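You operate a simulated robot arm through the tools that you are given. There is no shell and no other tool. Be economical: measure what you need, move in short steps, check, and stop when the job is done.

Carry out the task below with a simulated robot arm. There is one attempt and no reset: what you move stays moved.

## Task
Mount the core from the cream table on its upright shaft and clamp it with air.
Fine: the teal collar goes on top of the core; set the dial to about 6 bar, then turn the air on and wait till the shaft's yellow lugs come out; leave the hoses.

It is judged by the outcome, as a careful person would: the job done as asked, and still so three seconds after it is handed in. It fails if anything else is knocked over, pushed out of place, dropped, spilled or broken.

## Robot
A 7-joint arm with a two-finger parallel gripper, fixed in place. Base frame: the origin is at the foot of the arm, x ahead of it, y to its left, z up; the work surface is at about z = 0.8. Units: m, rad, N and s.
With the tool pointing down near the work surface it reaches from about 0.3 to 0.7 m from the base axis. Its first joint turns from -1.152 to 1.152 rad. Payload 1.57 kg.
Tool frame: the origin (TCP) lies between the finger pads and is the grasp point; the fingertips stand 0.03 m ahead of it; z points along the fingers, y is the line along which they close. Largest opening 0.11 m; finger width 0.024, thickness 0.012; the body of the gripper, 0.048 by 0.112 m, starts 0.078 m behind the TCP.
Orientation is that of the tool frame in the base frame, as [roll, pitch, yaw] about the fixed x, y, z axes, in that order (R = Rz(yaw) Ry(pitch) Rx(roll)). With the fingers straight down and closing along the base's y, the tool's x points along the base's -x, its y along +y and its z along -z.

## Interface
- The arm moves only by the tool nudge_tool. Its argument "series" is a list of rows, each an object of numbers (a shift or turn left out is 0, a gripper value left out holds the last): "tx", "ty", "tz": the shift along the tool's x, y, z in m; "rx", "ry", "rz": the turn, a rotation vector about the tool's x, y, z in rad; "gripper": the closure, from 0 (fully open) to 1 (shut). In form: [{"tx": .., "ty": .., "tz": .., "rx": .., "ry": .., "rz": .., "gripper": ..}, ...]. A call has 1 to 10 rows; each row shifts and turns the commanded pose from where the row before left it, along the tool's axes as they then stand. A row lasts 0.2 s, in which the tool goes at most 0.05 m and 0.15 rad; a call with a longer step from one row to the next is refused whole, and so is a gripper value outside its range. Where a pose cannot be reached the arm comes as near as it can. A force on the tool above 40 N (or 10 N above the force at the start of the call, whichever is more), or a blocked arm, ends the call early, and 0.2 s more pass. The fingers move at their own pace (about 0.108 m/s each) and stop on an object; they squeeze with about 38 N. The grip force told is the motor's: it shows also when the fingers shut on nothing. Time passes only in rows, and 0.2 s behind the last, so rows that do not move let the fingers close. It gives the time, the measured TCP pose, the force on the tool (base axes), the opening and the grip force at its end, in the units of the frame above (readings bear some noise), and new pictures: "pictures" is both (left out), scene, wrist or none.
- Cameras (640 x 400 px; columns grow to the right, rows downward): "scene" is fixed at [0.1551, -0.3846, 1.4029]; the picture's right is [0.87, -0.50, 0.00], its down [-0.29, -0.51, -0.81] and it looks along [0.41, 0.70, -0.58] (base axes); focal length 318 px, centre (320, 200). "wrist" rides on the gripper at [0.07, 0.016, -0.141] in the tool frame; the picture's right is [-0.23, 0.97, 0.00], its down [-0.86, -0.20, -0.48] and it looks along [-0.47, -0.11, 0.88] (tool axes); focal length 222 px, centre (320, 200).
- measure_at(camera, pixels): for up to 12 pixels [column, row] of the newest picture of that camera ("zoom" is the newest enlarged one), the place [x, y, z] in the base frame of the surface seen there, good to about 0.002 m. The clock stands still meanwhile.
- zoom(camera, box): a new picture of the part [left, top, right, bottom] of that camera's present view, enlarged. The clock stands still meanwhile.
- job_done(): hands the job in; it is judged then, once.

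Go step by step. Measure first, check grasps and placings, and put right what went wrong. The budget is 80 turns and 170 pictures, counting those below and the enlarged ones. Unless the task says otherwise, let go and move clear before handing in, and close with one line.

The tools are called after "Request:" by a JSON object that holds its "api" and its "payload". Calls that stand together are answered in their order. nudge_tool: Moves the arm, as the interface text tells. Its arguments: {"type":"object","properties":{"series":{"type":"array","items":{"type":"object","properties":{"tx":{"type":"number"},"ty":{"type":"number"},"tz":{"type":"number"},"rx":{"type":"number"},"ry":{"type":"number"},"rz":{"type":"number"},"gripper":{"type":"number"}}}},"pictures":{"type":"string","enum":["both","scene","wrist","none"]}},"required":["series"]} The other tools are called the same way: measure_at (camera, pixels) gives the place of the surface under pixels of a picture; zoom (camera, box) takes an enlarged picture of a part of a camera's view; job_done () hands the job in.

At the start:

```text
t: 0.0
tool_pos: [0.4358, 0.0954, 1.1989]
tcp_rot: [3.141, 0.001, 3.141]
force: [-0.2, 0.2, 0.2]
gripper_width: 0.1098
gripper_force: 0.0
```

scene: 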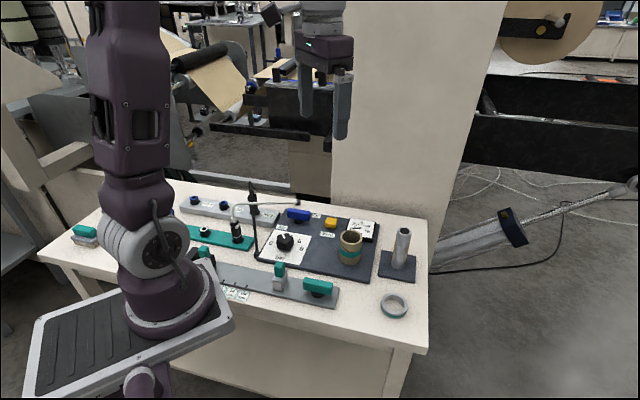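
wrist: 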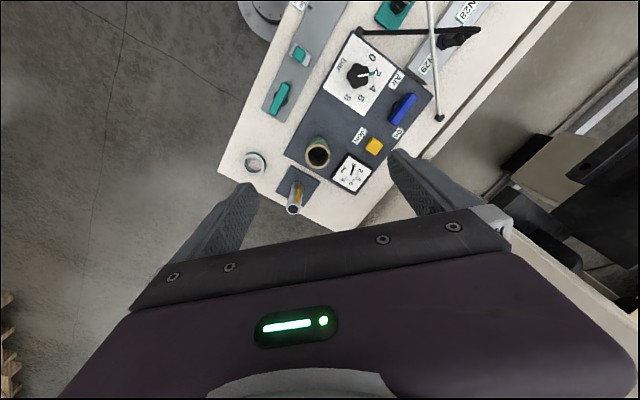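

The scene shows a core (350,245) with a teal band on a dark panel, the shaft (403,245) on its base, a teal-ish ring (394,305), a dial (285,242), and a blue valve (298,214). I will zoom in to see the details.

Request:
{"api": "zoom", "payload": {"camera": "scene", "box": [240, 180, 440, 330]}}

Request:
{"api": "zoom", "payload": {"camera": "wrist", "box": [230, 20, 450, 220]}}

Request:
{"api": "zoom", "payload": {"camera": "scene", "box": [60, 170, 340, 310]}}

```text
2.67 times, centred on (340, 255) of scene
```

zoom: 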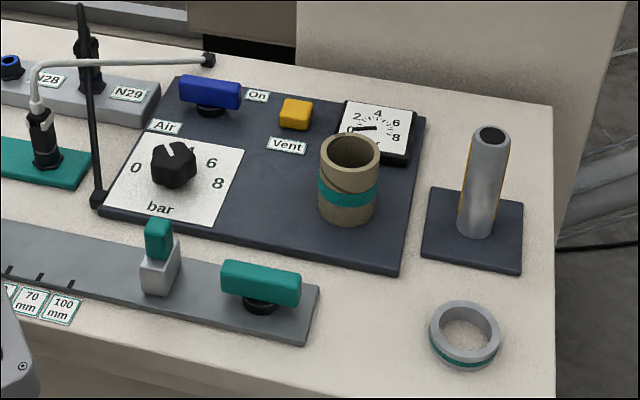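

```text
2.00 times, centred on (340, 120) of wrist
```

zoom: 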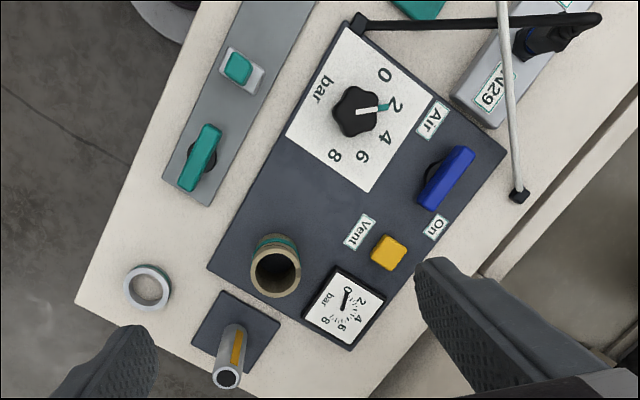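

```text
2.29 times, centred on (200, 240) of scene
```

zoom: 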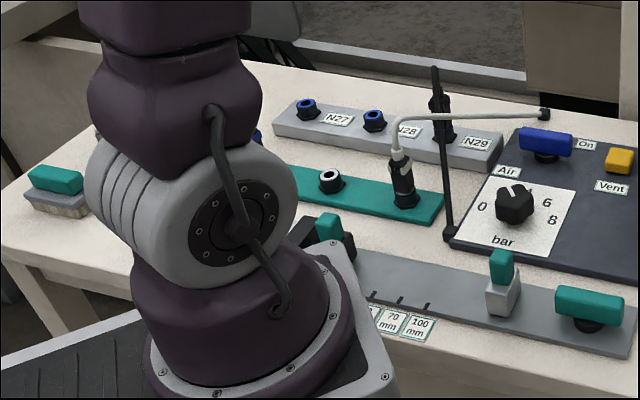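

I'll zoom in on the core, shaft and ring area and measure it precisely.

Request:
{"api": "zoom", "payload": {"camera": "scene", "box": [320, 215, 432, 325]}}

```text
3.64 times, centred on (376, 270) of scene
```

zoom: 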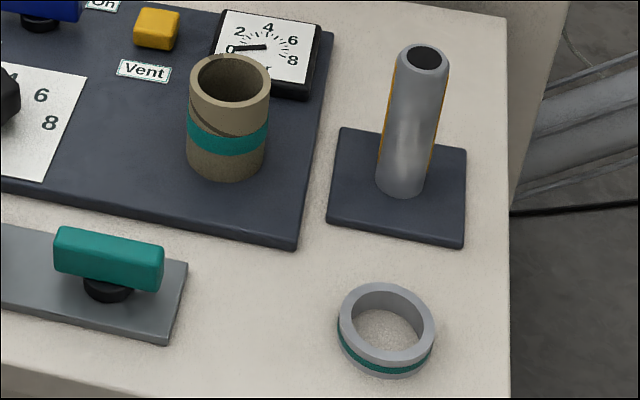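

Request:
{"api": "measure_at", "payload": {"camera": "zoom", "pixels": [[229, 103], [193, 79], [266, 80], [231, 57], [227, 168], [420, 71], [399, 193], [338, 130], [464, 245], [330, 220], [466, 150], [270, 215]]}}

Request:
{"api": "measure_at", "payload": {"camera": "zoom", "pixels": [[386, 287], [343, 322], [430, 322], [385, 359], [385, 330], [385, 378], [413, 120], [404, 60], [446, 60], [425, 48], [250, 95], [230, 90]]}}

Request:
{"api": "measure_at", "payload": {"camera": "scene", "pixels": [[285, 240], [285, 235], [278, 244], [292, 244], [298, 211], [289, 211], [308, 215], [331, 221], [268, 255], [310, 237], [299, 201], [250, 190]]}}

```text
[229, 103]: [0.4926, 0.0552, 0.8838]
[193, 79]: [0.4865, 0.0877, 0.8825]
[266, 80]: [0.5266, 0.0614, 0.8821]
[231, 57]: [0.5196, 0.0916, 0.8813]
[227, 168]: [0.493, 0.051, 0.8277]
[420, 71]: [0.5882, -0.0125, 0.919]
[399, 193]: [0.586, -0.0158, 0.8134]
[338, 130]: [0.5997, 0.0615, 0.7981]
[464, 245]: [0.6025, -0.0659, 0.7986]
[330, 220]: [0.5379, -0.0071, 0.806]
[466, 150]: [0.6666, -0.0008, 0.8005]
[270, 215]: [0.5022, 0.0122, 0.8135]
```

```text
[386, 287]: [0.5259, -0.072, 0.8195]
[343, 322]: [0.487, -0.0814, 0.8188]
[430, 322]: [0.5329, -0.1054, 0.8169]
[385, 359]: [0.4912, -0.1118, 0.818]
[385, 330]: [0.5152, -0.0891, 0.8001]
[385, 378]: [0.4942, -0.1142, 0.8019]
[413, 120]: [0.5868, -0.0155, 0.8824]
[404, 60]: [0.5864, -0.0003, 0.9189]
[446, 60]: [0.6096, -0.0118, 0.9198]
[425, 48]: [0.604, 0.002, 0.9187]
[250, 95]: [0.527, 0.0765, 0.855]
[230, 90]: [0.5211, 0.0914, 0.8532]
```

```text
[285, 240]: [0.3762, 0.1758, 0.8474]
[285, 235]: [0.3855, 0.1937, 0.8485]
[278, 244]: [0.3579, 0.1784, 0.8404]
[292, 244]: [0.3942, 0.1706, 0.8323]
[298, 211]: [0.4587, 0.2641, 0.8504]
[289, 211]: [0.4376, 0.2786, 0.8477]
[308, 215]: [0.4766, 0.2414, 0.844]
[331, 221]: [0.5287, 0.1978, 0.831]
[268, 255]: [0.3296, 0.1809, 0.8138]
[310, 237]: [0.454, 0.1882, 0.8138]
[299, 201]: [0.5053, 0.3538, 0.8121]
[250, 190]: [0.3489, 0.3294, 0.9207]
```

The core stands at about (0.506, 0.074), z 0.813 to 0.884. The shaft is at (0.597, -0.006) with its top at 0.92, and the ring is at (0.509, -0.093). I'll move above the core with the fingers turned away from the gauge.

Request:
{"api": "nudge_tool", "payload": {"series": [{"tx": -0.035, "ty": -0.011, "tz": 0.03}, {"tx": -0.0355, "ty": -0.0105, "tz": 0.03}, {"tz": 0.045, "rz": -0.15}, {"tz": 0.045, "rz": -0.15}, {"tz": 0.03, "rz": -0.15}, {"rz": -0.15}, {}]}}

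```text
t: 1.6
tool_pos: [0.505, 0.0735, 1.0191]
tcp_rot: [-3.141, 0.001, -2.539]
force: [-0.1, -0.2, -0.5]
gripper_width: 0.11
gripper_force: 0.1
```

scene: 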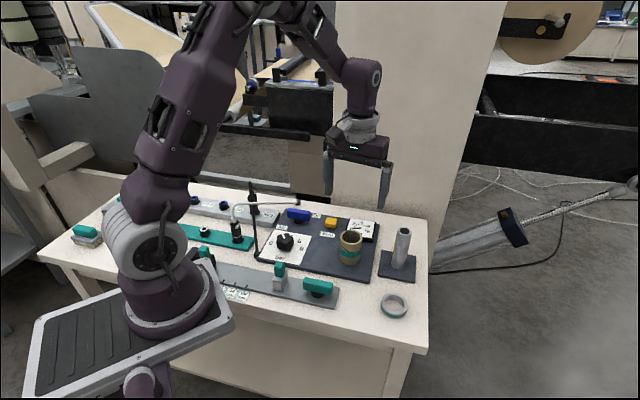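
wrist: 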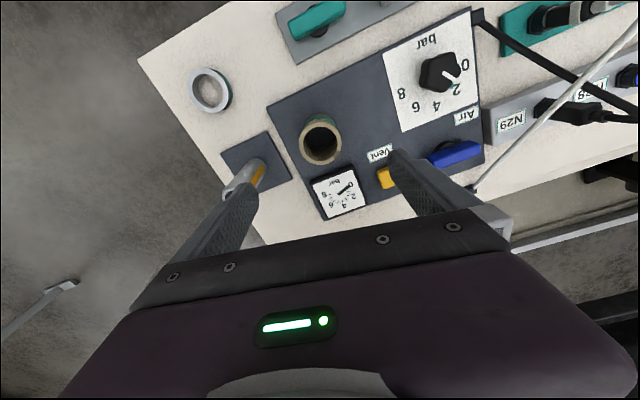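

The core shows well in the wrist view at (321,140). I'll measure the rim, shaft and knob from here.

Request:
{"api": "measure_at", "payload": {"camera": "wrist", "pixels": [[302, 143], [340, 143], [321, 121], [321, 160], [338, 193], [362, 188], [315, 185], [439, 72], [455, 152], [385, 178], [209, 90], [240, 185]]}}

Request:
{"api": "zoom", "payload": {"camera": "wrist", "box": [270, 20, 500, 220]}}

```text
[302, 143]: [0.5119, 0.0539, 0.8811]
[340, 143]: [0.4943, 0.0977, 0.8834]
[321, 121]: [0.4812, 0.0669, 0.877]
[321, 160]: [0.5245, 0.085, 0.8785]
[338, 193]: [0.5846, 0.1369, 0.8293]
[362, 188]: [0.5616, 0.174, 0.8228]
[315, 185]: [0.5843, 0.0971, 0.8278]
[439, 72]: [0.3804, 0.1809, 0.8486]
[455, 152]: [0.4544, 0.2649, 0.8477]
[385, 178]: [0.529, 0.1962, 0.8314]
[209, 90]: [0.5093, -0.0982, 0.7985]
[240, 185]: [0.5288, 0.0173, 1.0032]
```

```text
2.00 times, centred on (385, 120) of wrist
```

zoom: 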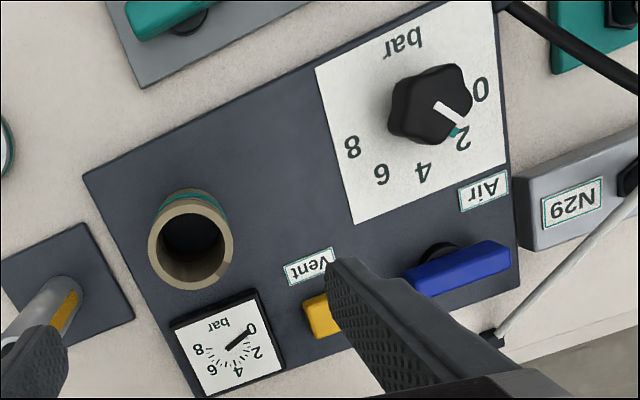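

The core centre is about (0.504, 0.0755), nearly under the TCP. I'll descend to z≈0.868 and close.

Request:
{"api": "nudge_tool", "payload": {"series": [{"tz": 0.04, "ty": 0.002}, {"tz": 0.04}, {"tz": 0.04}, {"tz": 0.031}, {}]}}

```text
t: 2.8
tool_pos: [0.5039, 0.0768, 0.869]
tcp_rot: [-3.141, 0.001, -2.541]
force: [0.4, 0.6, -0.5]
gripper_width: 0.1102
gripper_force: 0.1
```

scene: 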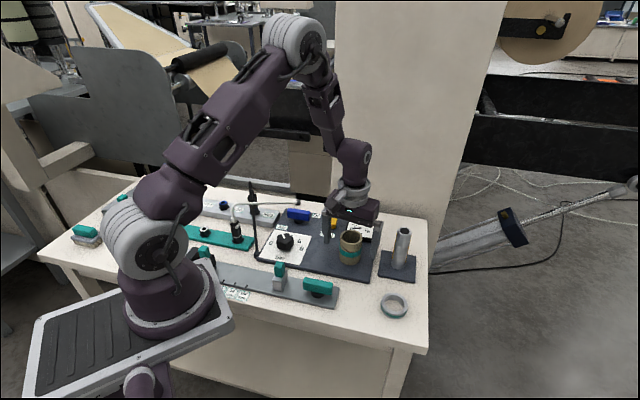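
wrist: 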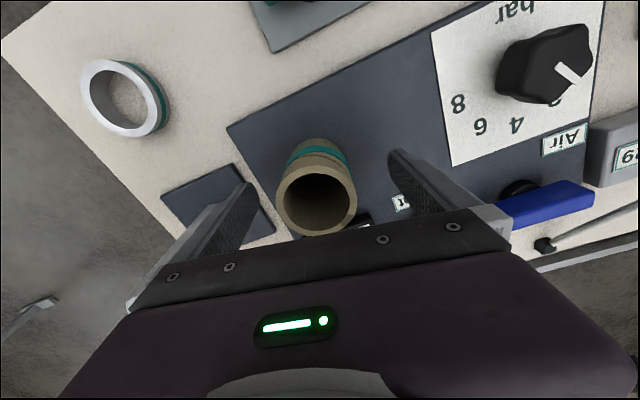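

The TCP lines up with the core (rim at (317,197)). Closing.

Request:
{"api": "nudge_tool", "payload": {"series": [{"gripper": 1}, {"gripper": 1}, {"gripper": 1}, {"gripper": 1}]}}

```text
t: 3.8
tool_pos: [0.5044, 0.0762, 0.868]
tcp_rot: [3.141, 0.001, -2.541]
force: [0.7, -0.1, 0.2]
gripper_width: 0.0515
gripper_force: 38.4
```

scene: 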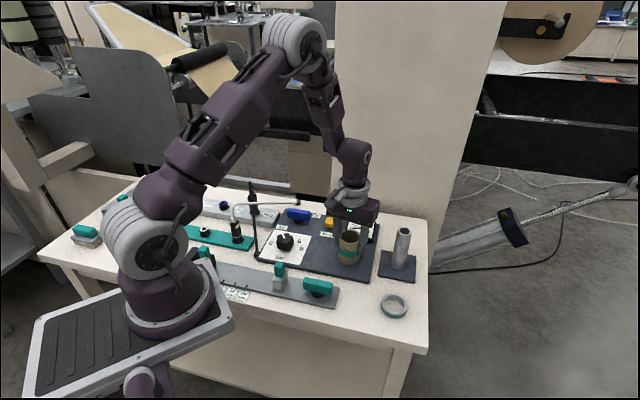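
wrist: 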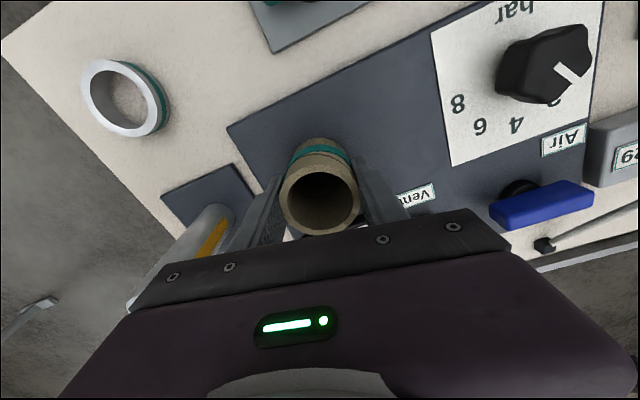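

It is gripped at 0.0515 m. I'll lift straight up 0.14.

Request:
{"api": "nudge_tool", "payload": {"series": [{"tz": -0.02}, {"tz": -0.04}, {"tz": -0.04}, {"tz": -0.04}, {}]}}

```text
t: 5.0
tool_pos: [0.5023, 0.0756, 1.0082]
tcp_rot: [-3.141, 0.0, -2.541]
force: [0.3, 0.1, 0.6]
gripper_width: 0.0
gripper_force: 21.5
```

scene: 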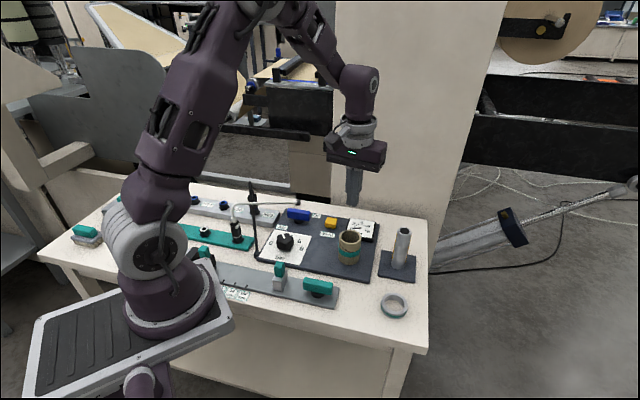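
wrist: 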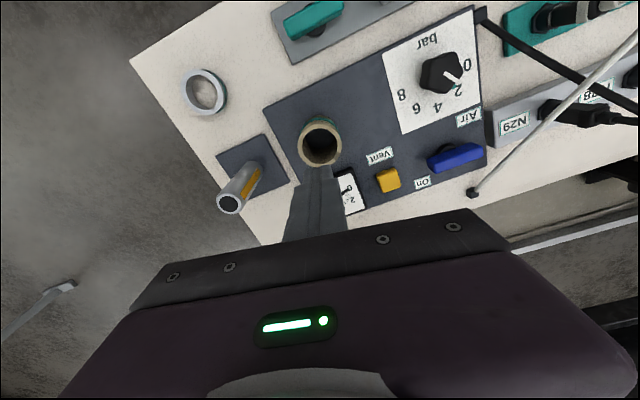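

The core slipped out and still stands on the panel (320,143). I'll measure it again to see whether the grip was off-centre.

Request:
{"api": "zoom", "payload": {"camera": "wrist", "box": [200, 50, 380, 230]}}

Request:
{"api": "zoom", "payload": {"camera": "scene", "box": [315, 215, 385, 275]}}

```text
2.22 times, centred on (290, 140) of wrist
```

zoom: 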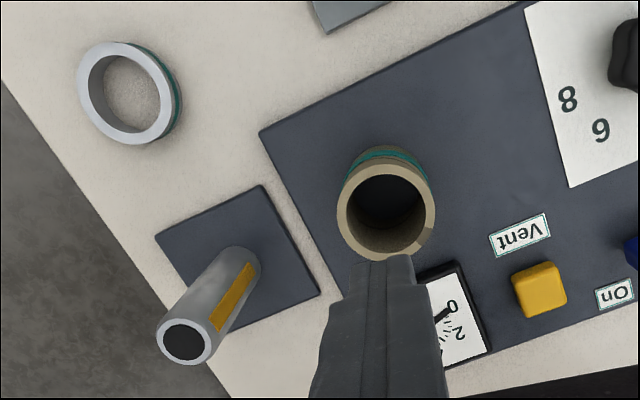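

```text
6.67 times, centred on (350, 245) of scene
```

zoom: 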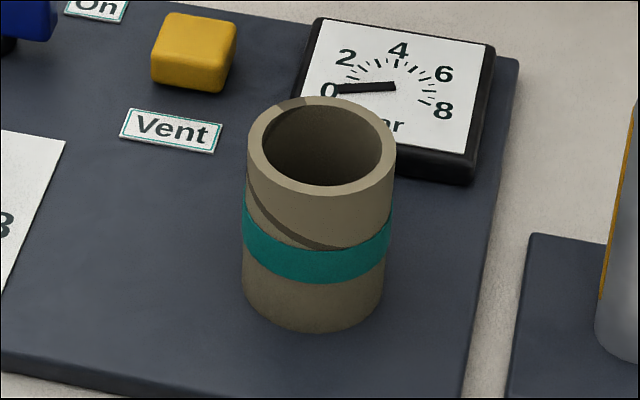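

The core hasn't moved at all, so either the grip was too shallow or it stuck. I'll measure the rim finely before gripping lower and lifting slowly.

Request:
{"api": "measure_at", "payload": {"camera": "zoom", "pixels": [[252, 152], [392, 152], [322, 101], [320, 191], [320, 150], [330, 170], [313, 325], [313, 335], [350, 120], [300, 120]]}}

Request:
{"api": "measure_at", "payload": {"camera": "wrist", "pixels": [[301, 146], [341, 146], [321, 124], [321, 164], [228, 193], [222, 205], [236, 205], [229, 212]]}}

```text
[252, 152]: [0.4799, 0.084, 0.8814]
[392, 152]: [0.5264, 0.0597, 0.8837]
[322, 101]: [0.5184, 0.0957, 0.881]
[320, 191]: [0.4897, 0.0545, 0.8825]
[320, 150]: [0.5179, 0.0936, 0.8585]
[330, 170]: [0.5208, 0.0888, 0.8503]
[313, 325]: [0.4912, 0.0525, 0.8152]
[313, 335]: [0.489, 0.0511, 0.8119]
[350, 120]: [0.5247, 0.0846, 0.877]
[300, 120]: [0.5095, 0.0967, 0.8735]
```

```text
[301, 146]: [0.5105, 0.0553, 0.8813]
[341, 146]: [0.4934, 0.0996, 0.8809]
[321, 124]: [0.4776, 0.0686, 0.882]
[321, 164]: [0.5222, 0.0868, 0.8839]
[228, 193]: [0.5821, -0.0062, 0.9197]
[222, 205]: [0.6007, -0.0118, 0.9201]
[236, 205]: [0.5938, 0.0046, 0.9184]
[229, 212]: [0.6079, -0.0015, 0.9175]
```

The core centre is (0.502, 0.076), so the centring was fine. I'll reopen, grip lower (TCP z 0.85), and test the lift gently.

Request:
{"api": "nudge_tool", "payload": {"series": [{"gripper": 0}, {"gripper": 0}, {"gripper": 0, "tz": 0.04}, {"tz": 0.04}, {"tz": 0.04}, {"tz": 0.026}, {"tz": 0.011}, {}], "pictures": "wrist"}}

Request:
{"api": "nudge_tool", "payload": {"series": [{"gripper": 1}, {}, {}, {}, {}, {}], "pictures": "none"}}

Request:
{"api": "nudge_tool", "payload": {"series": [{"tz": -0.003}, {"tz": -0.003}, {}], "pictures": "both"}}

```text
t: 6.8
tool_pos: [0.5039, 0.0746, 0.8524]
tcp_rot: [-3.141, 0.001, -2.54]
force: [-1.0, -0.2, 0.0]
gripper_width: 0.1099
gripper_force: 0.1
```

wrist: 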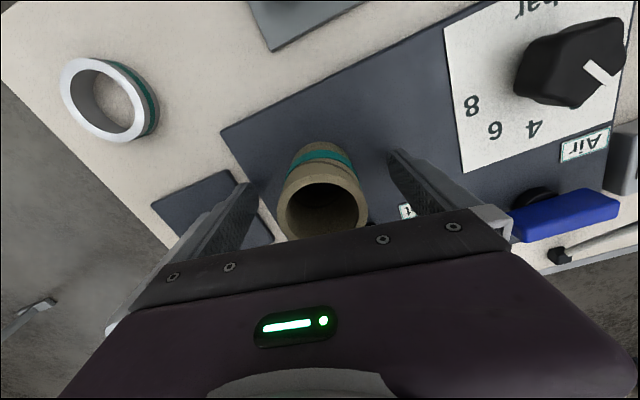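

```text
t: 8.2
tool_pos: [0.5044, 0.0752, 0.8526]
tcp_rot: [3.141, 0.001, -2.541]
force: [0.6, 0.0, 1.0]
gripper_width: 0.0514
gripper_force: 38.2
```

```text
t: 9.0
tool_pos: [0.5026, 0.0751, 0.8582]
tcp_rot: [3.141, -0.002, -2.541]
force: [0.3, 0.2, 0.3]
gripper_width: 0.0514
gripper_force: 38.5
```

scene: 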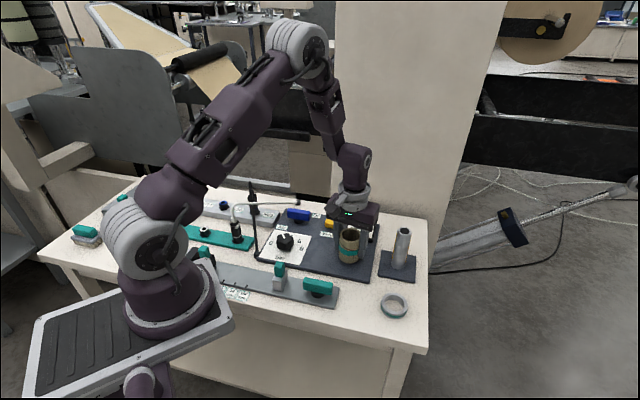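
wrist: 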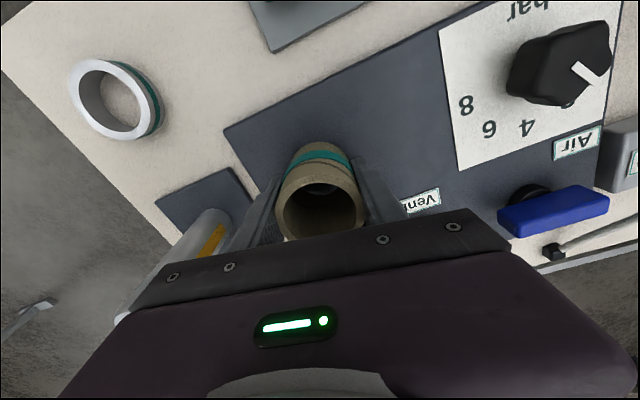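

The grip holds at 0.0514 after a 6 mm lift. I'll check whether the core rose.

Request:
{"api": "measure_at", "payload": {"camera": "wrist", "pixels": [[320, 236], [282, 210], [359, 210], [320, 187]]}}

Request:
{"api": "zoom", "payload": {"camera": "scene", "box": [315, 195, 415, 275]}}

```text
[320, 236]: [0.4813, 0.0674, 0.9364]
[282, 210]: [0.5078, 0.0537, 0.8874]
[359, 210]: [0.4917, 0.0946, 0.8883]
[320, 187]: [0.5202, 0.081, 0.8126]
```

```text
5.00 times, centred on (365, 235) of scene
```

zoom: 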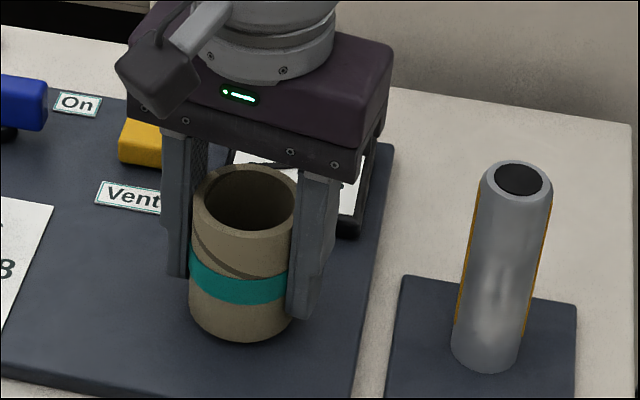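

The rim rose to 0.888, so the core is free and held. I'll lift more gently this time.

Request:
{"api": "nudge_tool", "payload": {"series": [{"tz": -0.008}, {"tz": -0.012}, {"tz": -0.015}, {"tz": -0.015}, {"tz": -0.015}, {"tz": -0.015}, {"tz": -0.015}, {"tz": -0.015}, {"tz": -0.01}, {}]}}

```text
t: 11.2
tool_pos: [0.5031, 0.076, 0.9782]
tcp_rot: [-3.141, 0.0, -2.544]
force: [-0.1, -1.0, -0.1]
gripper_width: 0.0511
gripper_force: 38.2
```

scene: 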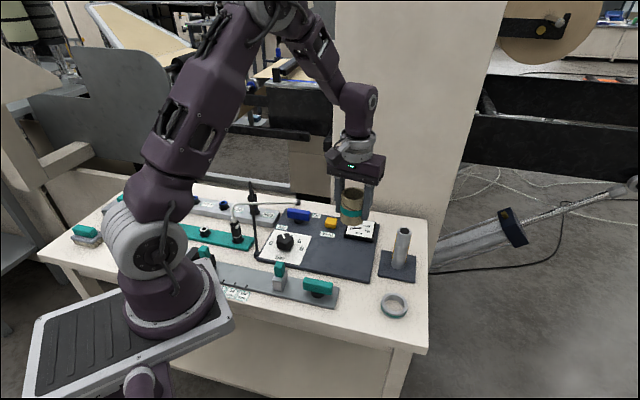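
wrist: 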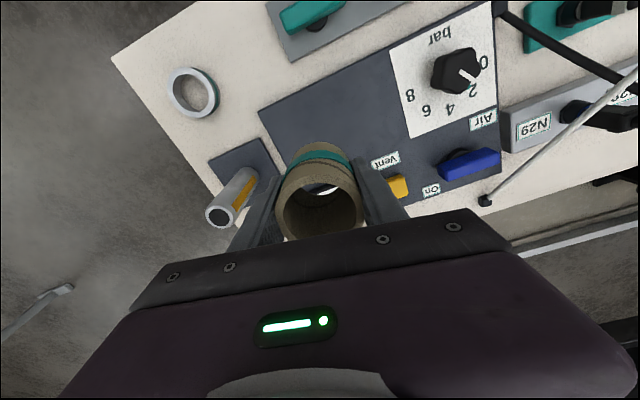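

The core is held, with its bottom at about 0.939. I'll measure the held core's rim and the shaft top from the scene camera for alignment.

Request:
{"api": "zoom", "payload": {"camera": "scene", "box": [320, 170, 420, 250]}}

```text
5.00 times, centred on (370, 210) of scene
```

zoom: 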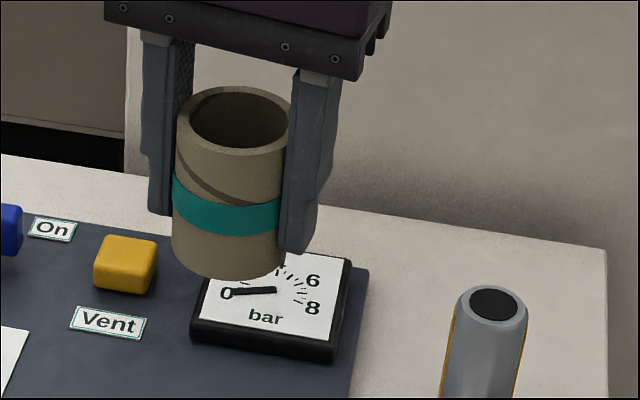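

Request:
{"api": "measure_at", "payload": {"camera": "zoom", "pixels": [[178, 122], [286, 122], [234, 88], [232, 155], [224, 276], [492, 324], [457, 305], [526, 305], [492, 287], [459, 312], [525, 312], [485, 380]]}}

Request:
{"api": "measure_at", "payload": {"camera": "wrist", "pixels": [[209, 209], [218, 205], [229, 213], [227, 225], [217, 229], [208, 220], [250, 185], [241, 180]]}}

```text
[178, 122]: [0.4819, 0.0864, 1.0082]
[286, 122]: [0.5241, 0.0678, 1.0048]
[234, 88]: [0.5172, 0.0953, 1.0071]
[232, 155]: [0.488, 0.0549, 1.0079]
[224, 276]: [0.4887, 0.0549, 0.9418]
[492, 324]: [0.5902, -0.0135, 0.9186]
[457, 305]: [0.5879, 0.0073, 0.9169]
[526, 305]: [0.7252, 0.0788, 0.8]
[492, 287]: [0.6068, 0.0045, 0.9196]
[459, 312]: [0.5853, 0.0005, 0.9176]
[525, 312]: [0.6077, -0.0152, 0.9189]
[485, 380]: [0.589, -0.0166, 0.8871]
```

```text
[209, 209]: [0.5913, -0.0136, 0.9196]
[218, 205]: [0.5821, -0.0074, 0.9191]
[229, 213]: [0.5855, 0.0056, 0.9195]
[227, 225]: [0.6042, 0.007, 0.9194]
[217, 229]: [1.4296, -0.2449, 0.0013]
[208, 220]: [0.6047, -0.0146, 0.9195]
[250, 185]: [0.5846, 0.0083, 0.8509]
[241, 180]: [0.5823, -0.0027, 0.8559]
```

The core sits centred on the TCP, and the shaft top centre is about (0.596, -0.0045). I'll move over it slowly, a little higher.

Request:
{"api": "nudge_tool", "payload": {"series": [{"tz": -0.01}, {"tx": -0.003, "ty": -0.01}, {"tx": -0.0048, "ty": -0.0182}, {"tx": -0.0048, "ty": -0.0182}, {"tx": -0.0048, "ty": -0.0182}, {"tx": -0.0048, "ty": -0.0182}, {"tx": -0.0048, "ty": -0.0182}, {"tx": -0.0045, "ty": -0.0181}, {}]}}

```text
t: 13.2
tool_pos: [0.5958, -0.0049, 0.9887]
tcp_rot: [-3.141, -0.001, -2.541]
force: [-1.1, 0.3, -0.6]
gripper_width: 0.0507
gripper_force: 38.3
```

scene: 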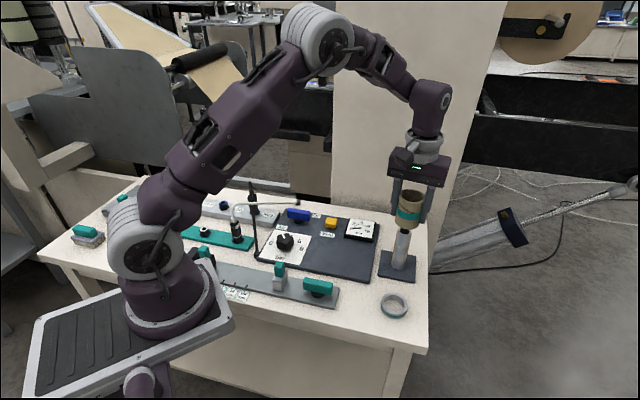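
wrist: 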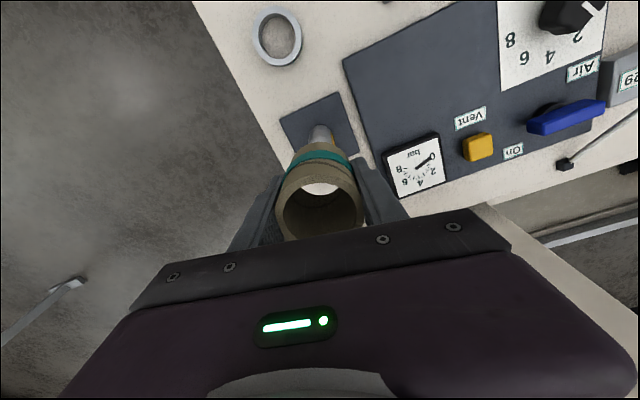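

Grip width is creeping down slightly, so I'll check alignment and proceed quickly.

Request:
{"api": "zoom", "payload": {"camera": "scene", "box": [360, 170, 450, 290]}}

Request:
{"api": "zoom", "payload": {"camera": "wrist", "box": [260, 110, 380, 250]}}

```text
3.33 times, centred on (405, 230) of scene
```

zoom: 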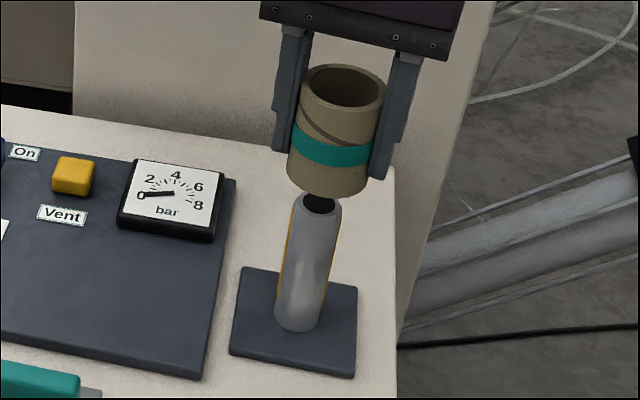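

```text
2.86 times, centred on (320, 180) of wrist
```

zoom: 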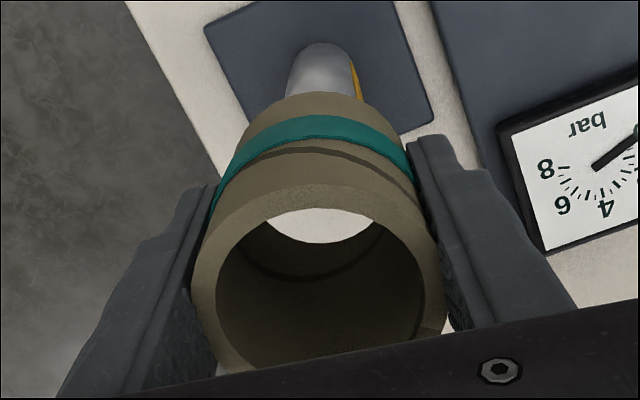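

Request:
{"api": "measure_at", "payload": {"camera": "scene", "pixels": [[400.3, 196.5], [424, 197.5], [412.5, 190], [411, 202.5], [407, 228], [406, 215]]}}

```text
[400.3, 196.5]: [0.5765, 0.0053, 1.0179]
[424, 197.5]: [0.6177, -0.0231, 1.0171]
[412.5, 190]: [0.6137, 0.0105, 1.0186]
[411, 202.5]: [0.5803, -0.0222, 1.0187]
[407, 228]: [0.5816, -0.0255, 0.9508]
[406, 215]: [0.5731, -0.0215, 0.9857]
```

Core and shaft agree to about 1.5 mm. I'll lower gently onto the shaft's tip first.

Request:
{"api": "nudge_tool", "payload": {"series": [{"tz": 0.012}, {"tz": 0.012}, {"tz": 0.01}, {"tz": 0.01}, {"tz": 0.01}, {}]}}

```text
t: 14.6
tool_pos: [0.5961, -0.004, 0.934]
tcp_rot: [3.141, 0.001, -2.542]
force: [-0.3, 0.4, 0.6]
gripper_width: 0.051
gripper_force: 38.0
```

scene: 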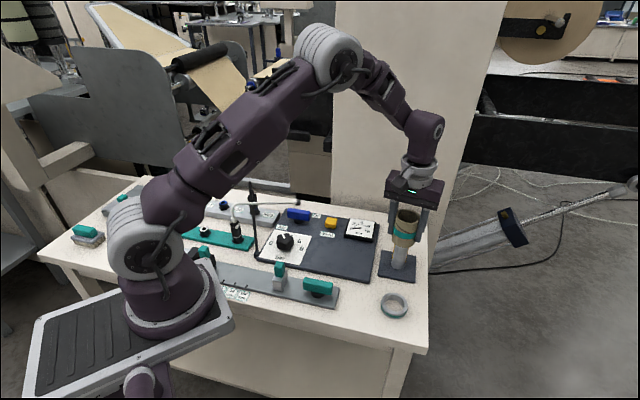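
wrist: 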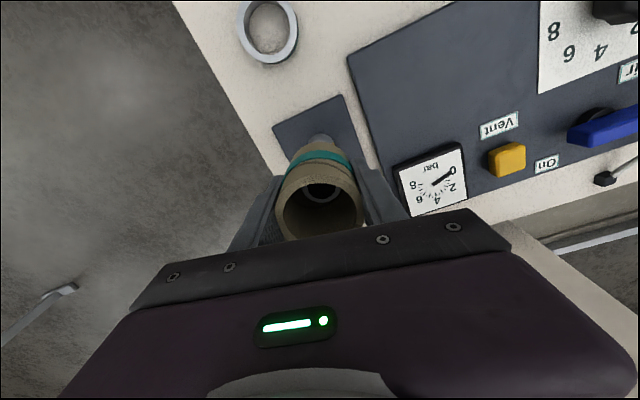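

The shaft is inside the core (visible through the bore at (320,190)) with no contact force. Continuing down.

Request:
{"api": "nudge_tool", "payload": {"series": [{"tz": 0.012}, {"tz": 0.012}, {"tz": 0.012}, {"tz": 0.012}, {"tz": 0.012}, {"tz": 0.012}, {"tz": 0.008}, {"tz": 0.004}, {}]}}

```text
t: 16.6
tool_pos: [0.597, -0.0047, 0.8498]
tcp_rot: [-3.141, -0.002, -2.543]
force: [-0.2, 0.5, -0.4]
gripper_width: 0.0507
gripper_force: 38.2
```

scene: 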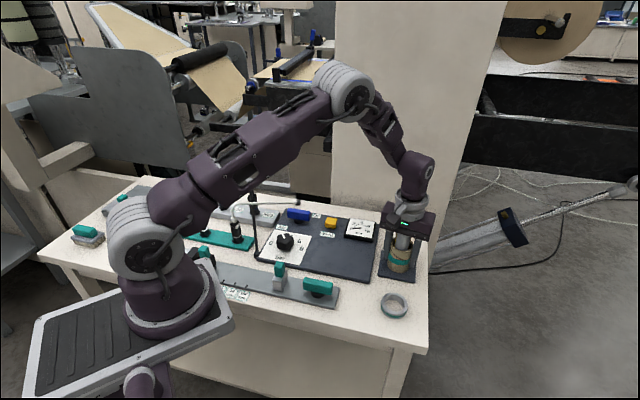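
wrist: 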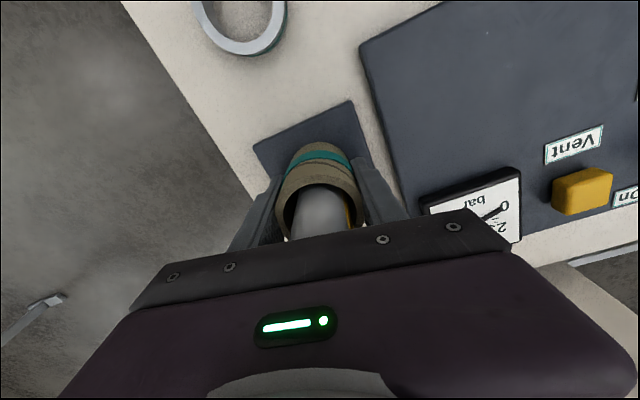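

The core is about 4 mm above the base. I'll lower 3 mm more, release and rise.

Request:
{"api": "nudge_tool", "payload": {"series": [{"tz": 0.003}, {}, {"gripper": 0.4}, {"gripper": 0.4}, {"gripper": 0.4}], "pictures": "scene"}}

Request:
{"api": "nudge_tool", "payload": {"series": [{"tz": -0.01, "gripper": 0.2}, {"tz": -0.03}, {"tz": -0.04}, {"tz": -0.04}, {"tz": -0.03}, {}]}}

Request:
{"api": "zoom", "payload": {"camera": "scene", "box": [350, 210, 440, 330]}}

```text
t: 17.8
tool_pos: [0.5965, -0.0052, 0.8463]
tcp_rot: [-3.14, 0.0, -2.54]
force: [0.4, 0.0, -0.3]
gripper_width: 0.0659
gripper_force: 0.1
```

scene: 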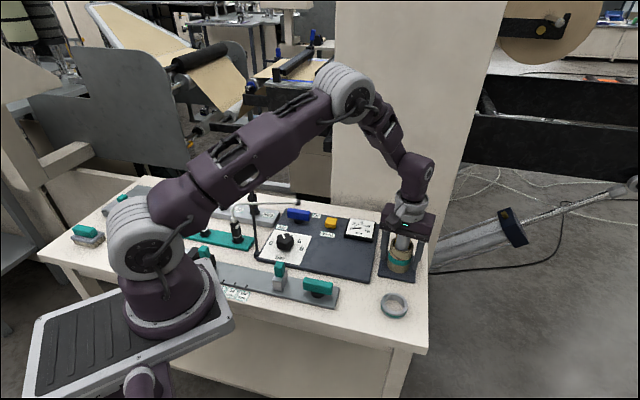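

```text
t: 19.2
tool_pos: [0.5968, -0.0042, 0.9964]
tcp_rot: [-3.141, 0.0, -2.541]
force: [1.2, 0.7, 0.1]
gripper_width: 0.0878
gripper_force: 0.1
```

scene: 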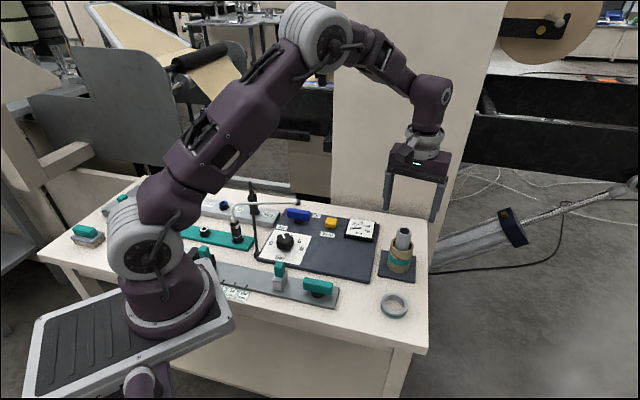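
wrist: 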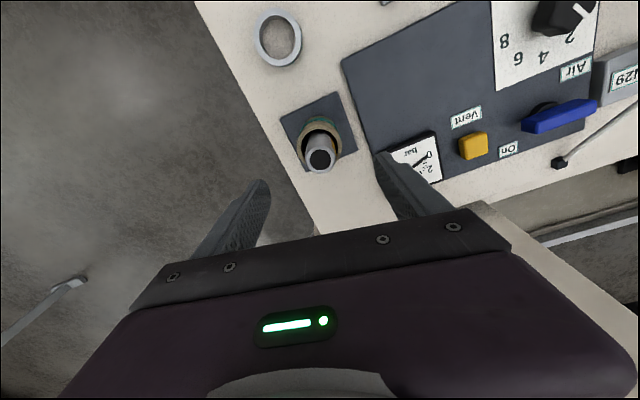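

```text
3.33 times, centred on (395, 270) of scene
```

zoom: 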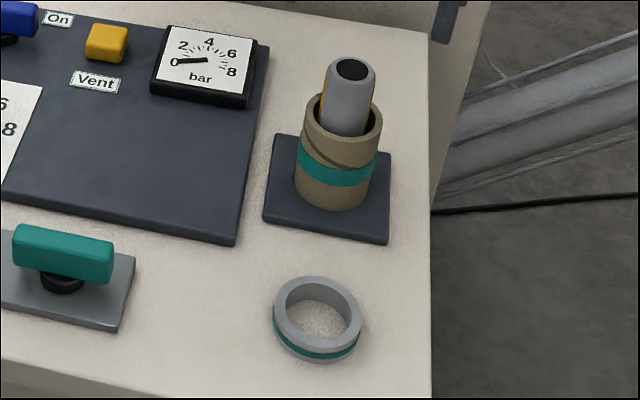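

The core is seated on the shaft. Next is the collar, so I'll measure its rim.

Request:
{"api": "measure_at", "payload": {"camera": "zoom", "pixels": [[277, 309], [359, 315], [319, 279], [315, 348], [317, 333], [318, 290], [315, 360], [318, 315], [342, 137], [310, 112], [379, 118], [350, 90]]}}

Request:
{"api": "measure_at", "payload": {"camera": "wrist", "pixels": [[256, 40], [300, 37], [277, 12], [281, 66], [303, 148], [338, 140]]}}

```text
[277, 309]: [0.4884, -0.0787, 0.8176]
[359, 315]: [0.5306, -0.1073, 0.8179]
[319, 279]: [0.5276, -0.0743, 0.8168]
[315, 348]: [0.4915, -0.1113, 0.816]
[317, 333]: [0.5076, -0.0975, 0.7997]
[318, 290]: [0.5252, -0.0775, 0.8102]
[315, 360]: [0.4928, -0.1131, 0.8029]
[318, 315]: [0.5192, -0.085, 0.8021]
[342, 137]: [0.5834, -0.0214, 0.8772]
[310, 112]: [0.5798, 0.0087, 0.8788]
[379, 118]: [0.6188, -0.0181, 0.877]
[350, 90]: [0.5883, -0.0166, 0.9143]
```

```text
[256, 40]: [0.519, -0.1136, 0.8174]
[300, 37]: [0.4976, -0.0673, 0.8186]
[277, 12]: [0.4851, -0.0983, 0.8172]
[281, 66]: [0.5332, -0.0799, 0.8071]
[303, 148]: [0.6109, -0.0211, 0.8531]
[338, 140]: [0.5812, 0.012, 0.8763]
```

The collar centre is (0.509, -0.092), OD about 0.052, z 0.80 to 0.818. I'll move over it and partly descend.

Request:
{"api": "nudge_tool", "payload": {"series": [{"tx": 0.04, "ty": -0.008}, {"tx": 0.041, "ty": -0.008}, {"tx": 0.041, "ty": -0.007}, {"tz": 0.04}, {"tz": 0.04}, {"tz": 0.03}, {}]}}

```text
t: 20.8
tool_pos: [0.5101, -0.0943, 0.8864]
tcp_rot: [3.141, 0.0, -2.543]
force: [-0.3, -0.3, -0.3]
gripper_width: 0.088
gripper_force: 0.0
```

scene: 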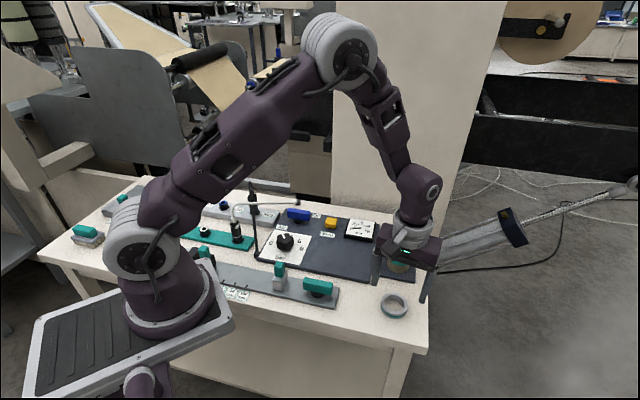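
wrist: 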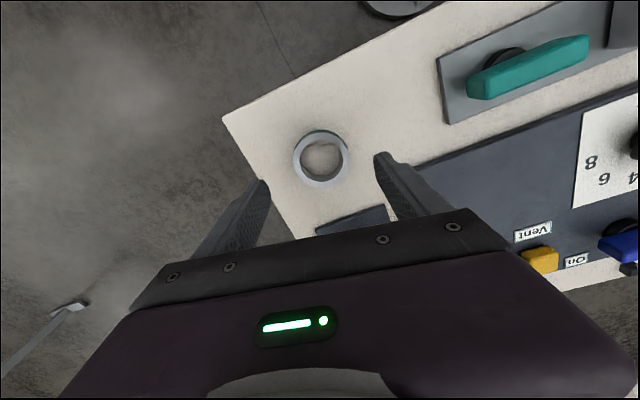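

The collar sits between the fingers at (321,158). I'll descend and close.

Request:
{"api": "nudge_tool", "payload": {"series": [{"tz": 0.025, "ty": 0.002}, {"tz": 0.02}, {"tz": 0.0075}, {}, {"gripper": 1}, {}, {}, {}]}}

Request:
{"api": "nudge_tool", "payload": {"series": [{"tz": -0.005}, {"tz": -0.01}, {"tz": -0.015}, {"tz": -0.015}, {"tz": -0.02}, {"tz": -0.02}, {"tz": -0.02}, {"tz": -0.015}, {}]}}

```text
t: 22.6
tool_pos: [0.5078, -0.0912, 0.8348]
tcp_rot: [3.141, 0.0, -2.541]
force: [-0.4, -0.2, 0.1]
gripper_width: 0.0538
gripper_force: 38.0
```

scene: 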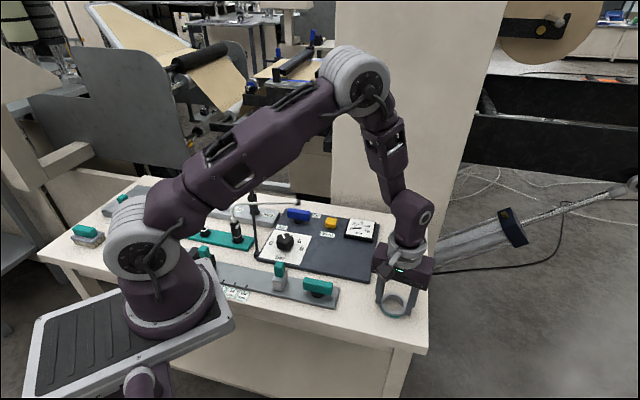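
wrist: 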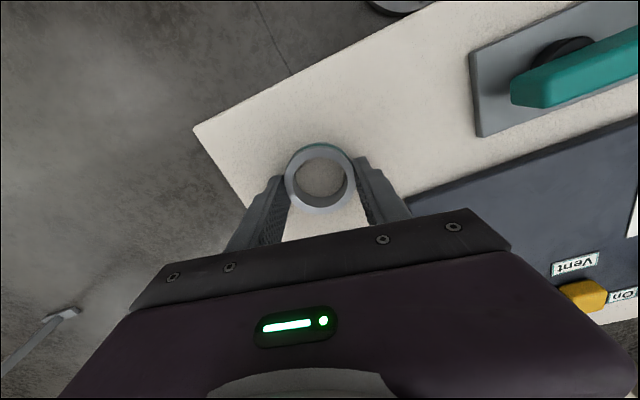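

```text
t: 24.6
tool_pos: [0.5072, -0.0907, 0.9555]
tcp_rot: [3.142, 0.001, -2.542]
force: [-0.4, 0.9, -0.9]
gripper_width: 0.0536
gripper_force: 38.4
```

scene: 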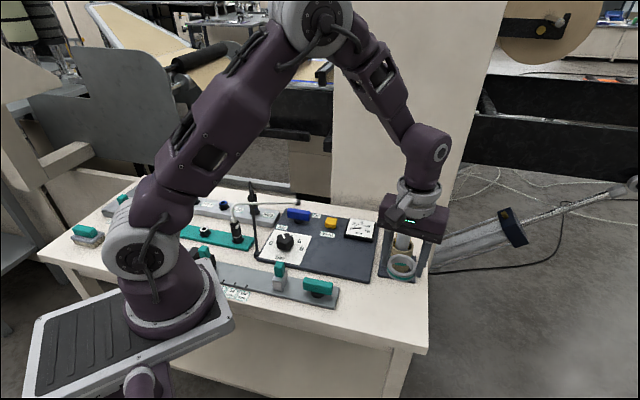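
wrist: 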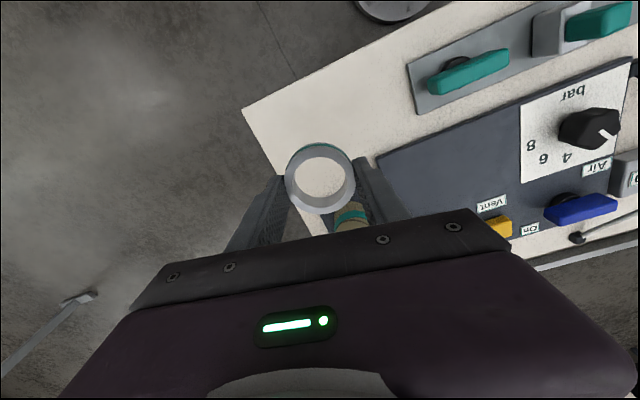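

The collar is held. I'll raise it 0.03 m and measure where it sits in the grip.

Request:
{"api": "nudge_tool", "payload": {"series": [{"tz": -0.015}, {"tz": -0.015}, {}], "pictures": "scene"}}

Request:
{"api": "zoom", "payload": {"camera": "scene", "box": [360, 180, 450, 280]}}

```text
t: 25.4
tool_pos: [0.5091, -0.0914, 0.9844]
tcp_rot: [3.141, -0.001, -2.54]
force: [-1.2, 0.2, -1.0]
gripper_width: 0.0538
gripper_force: 38.1
```

scene: 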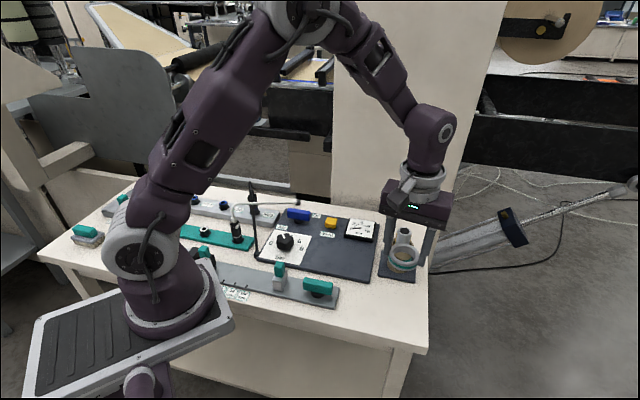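

```text
4.00 times, centred on (405, 230) of scene
```

zoom: 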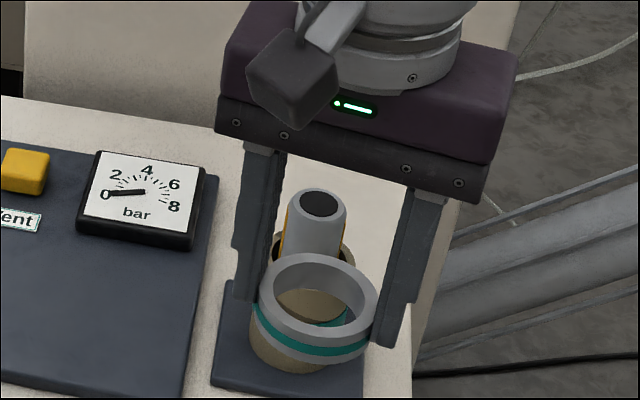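

Request:
{"api": "measure_at", "payload": {"camera": "zoom", "pixels": [[264, 290], [375, 300], [320, 256], [317, 335], [317, 322], [318, 362], [294, 205], [346, 208], [320, 190], [320, 219], [342, 212], [297, 212]]}}

```text
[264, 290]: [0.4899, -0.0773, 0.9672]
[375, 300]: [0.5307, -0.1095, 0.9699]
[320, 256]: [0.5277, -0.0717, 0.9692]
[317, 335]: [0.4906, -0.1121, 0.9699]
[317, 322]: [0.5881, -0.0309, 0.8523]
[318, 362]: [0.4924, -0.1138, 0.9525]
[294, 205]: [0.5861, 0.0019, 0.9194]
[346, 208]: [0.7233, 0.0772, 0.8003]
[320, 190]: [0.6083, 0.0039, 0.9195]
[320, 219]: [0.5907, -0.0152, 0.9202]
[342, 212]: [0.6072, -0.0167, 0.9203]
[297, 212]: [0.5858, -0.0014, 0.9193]
```

The collar centre is (0.5097, -0.0926) and level, and the shaft is at about (0.597, -0.0055). Moving over the shaft.

Request:
{"api": "nudge_tool", "payload": {"series": [{"tx": -0.012, "ty": 0.0026}, {"tx": -0.022, "ty": 0.004}, {"tx": -0.022, "ty": 0.004}, {"tx": -0.022, "ty": 0.004}, {"tx": -0.022, "ty": 0.004}, {"tx": -0.0213, "ty": 0.004}, {}]}}

Request:
{"api": "zoom", "payload": {"camera": "scene", "box": [360, 170, 450, 280]}}

Request:
{"api": "zoom", "payload": {"camera": "wrist", "box": [260, 110, 380, 250]}}

```text
t: 27.0
tool_pos: [0.5951, -0.0031, 0.9832]
tcp_rot: [-3.141, -0.001, -2.542]
force: [0.0, -0.6, -0.2]
gripper_width: 0.0537
gripper_force: 38.3
```

scene: 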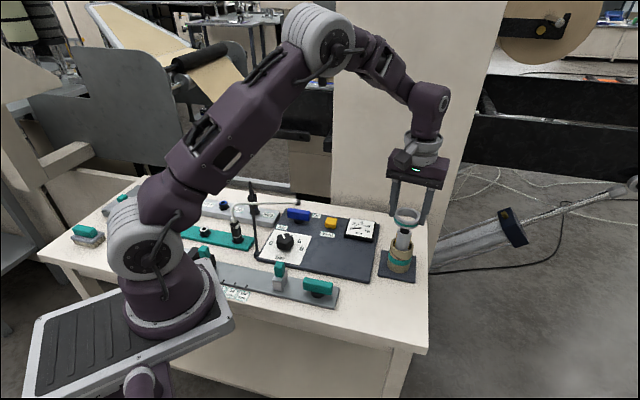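
wrist: 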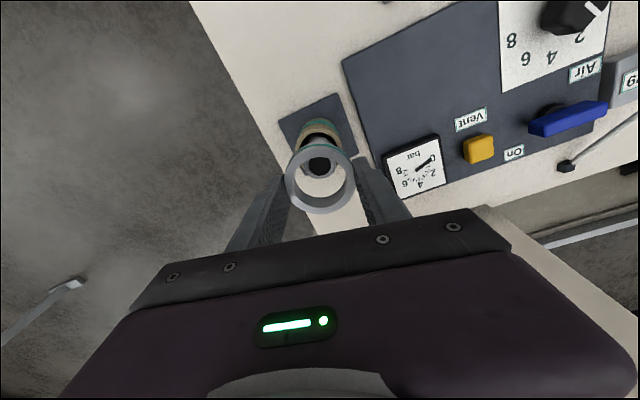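

```text
3.64 times, centred on (405, 225) of scene
```

zoom: 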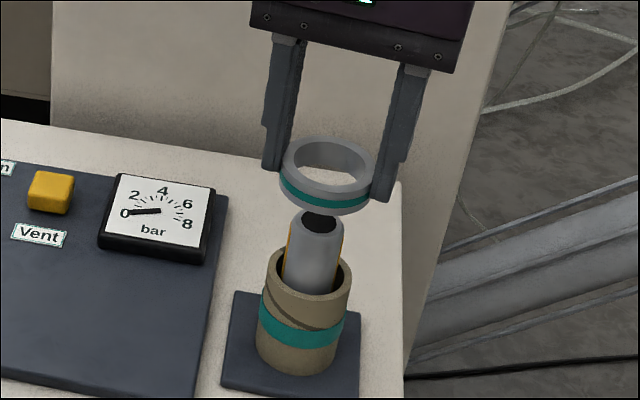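

```text
2.86 times, centred on (320, 180) of wrist
```

zoom: 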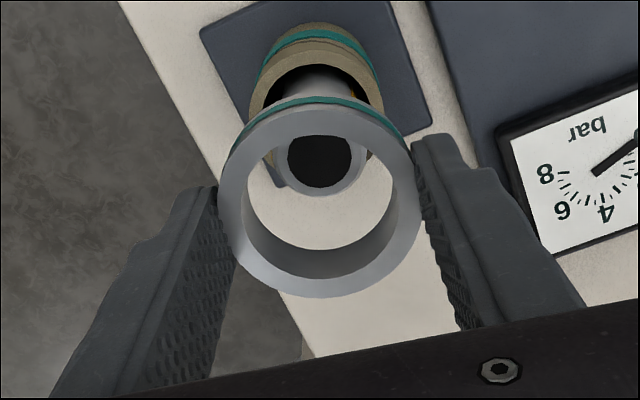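

Laterally the collar and shaft line up (both at x≈320 in the wrist zoom). Lowering gently.

Request:
{"api": "nudge_tool", "payload": {"series": [{"tz": 0.012, "ty": -0.001}, {"tz": 0.012}, {"tz": 0.01}, {"tz": 0.01}, {"tz": 0.01}, {"tz": 0.01}, {"tz": 0.004}, {}]}}

Request:
{"api": "zoom", "payload": {"camera": "scene", "box": [360, 190, 450, 290]}}

```text
t: 28.8
tool_pos: [0.5973, -0.0044, 0.9156]
tcp_rot: [-3.141, 0.0, -2.541]
force: [0.3, -0.7, -1.3]
gripper_width: 0.0535
gripper_force: 38.2
```

scene: 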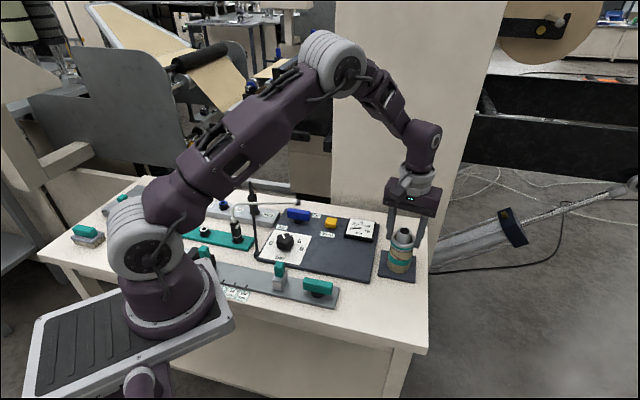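
wrist: 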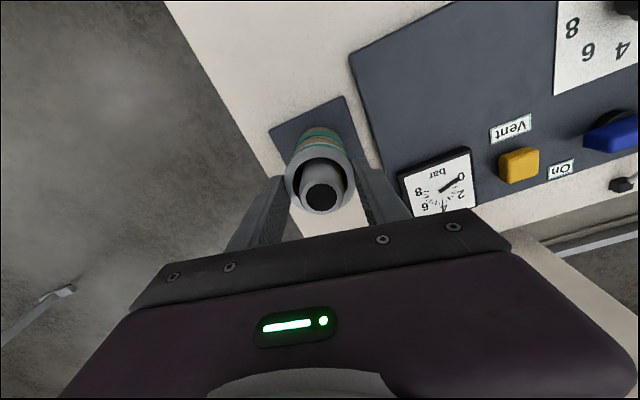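

```text
4.00 times, centred on (405, 240) of scene
```

zoom: 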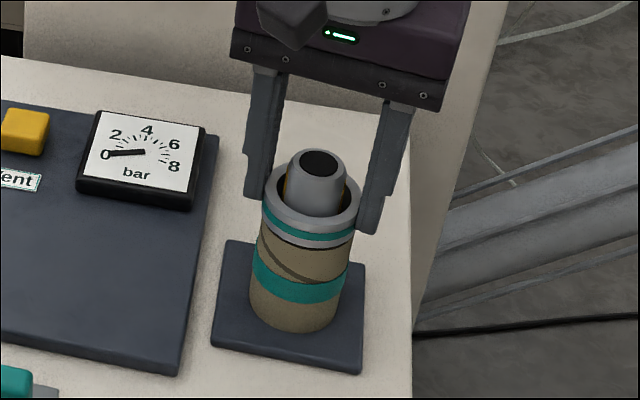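

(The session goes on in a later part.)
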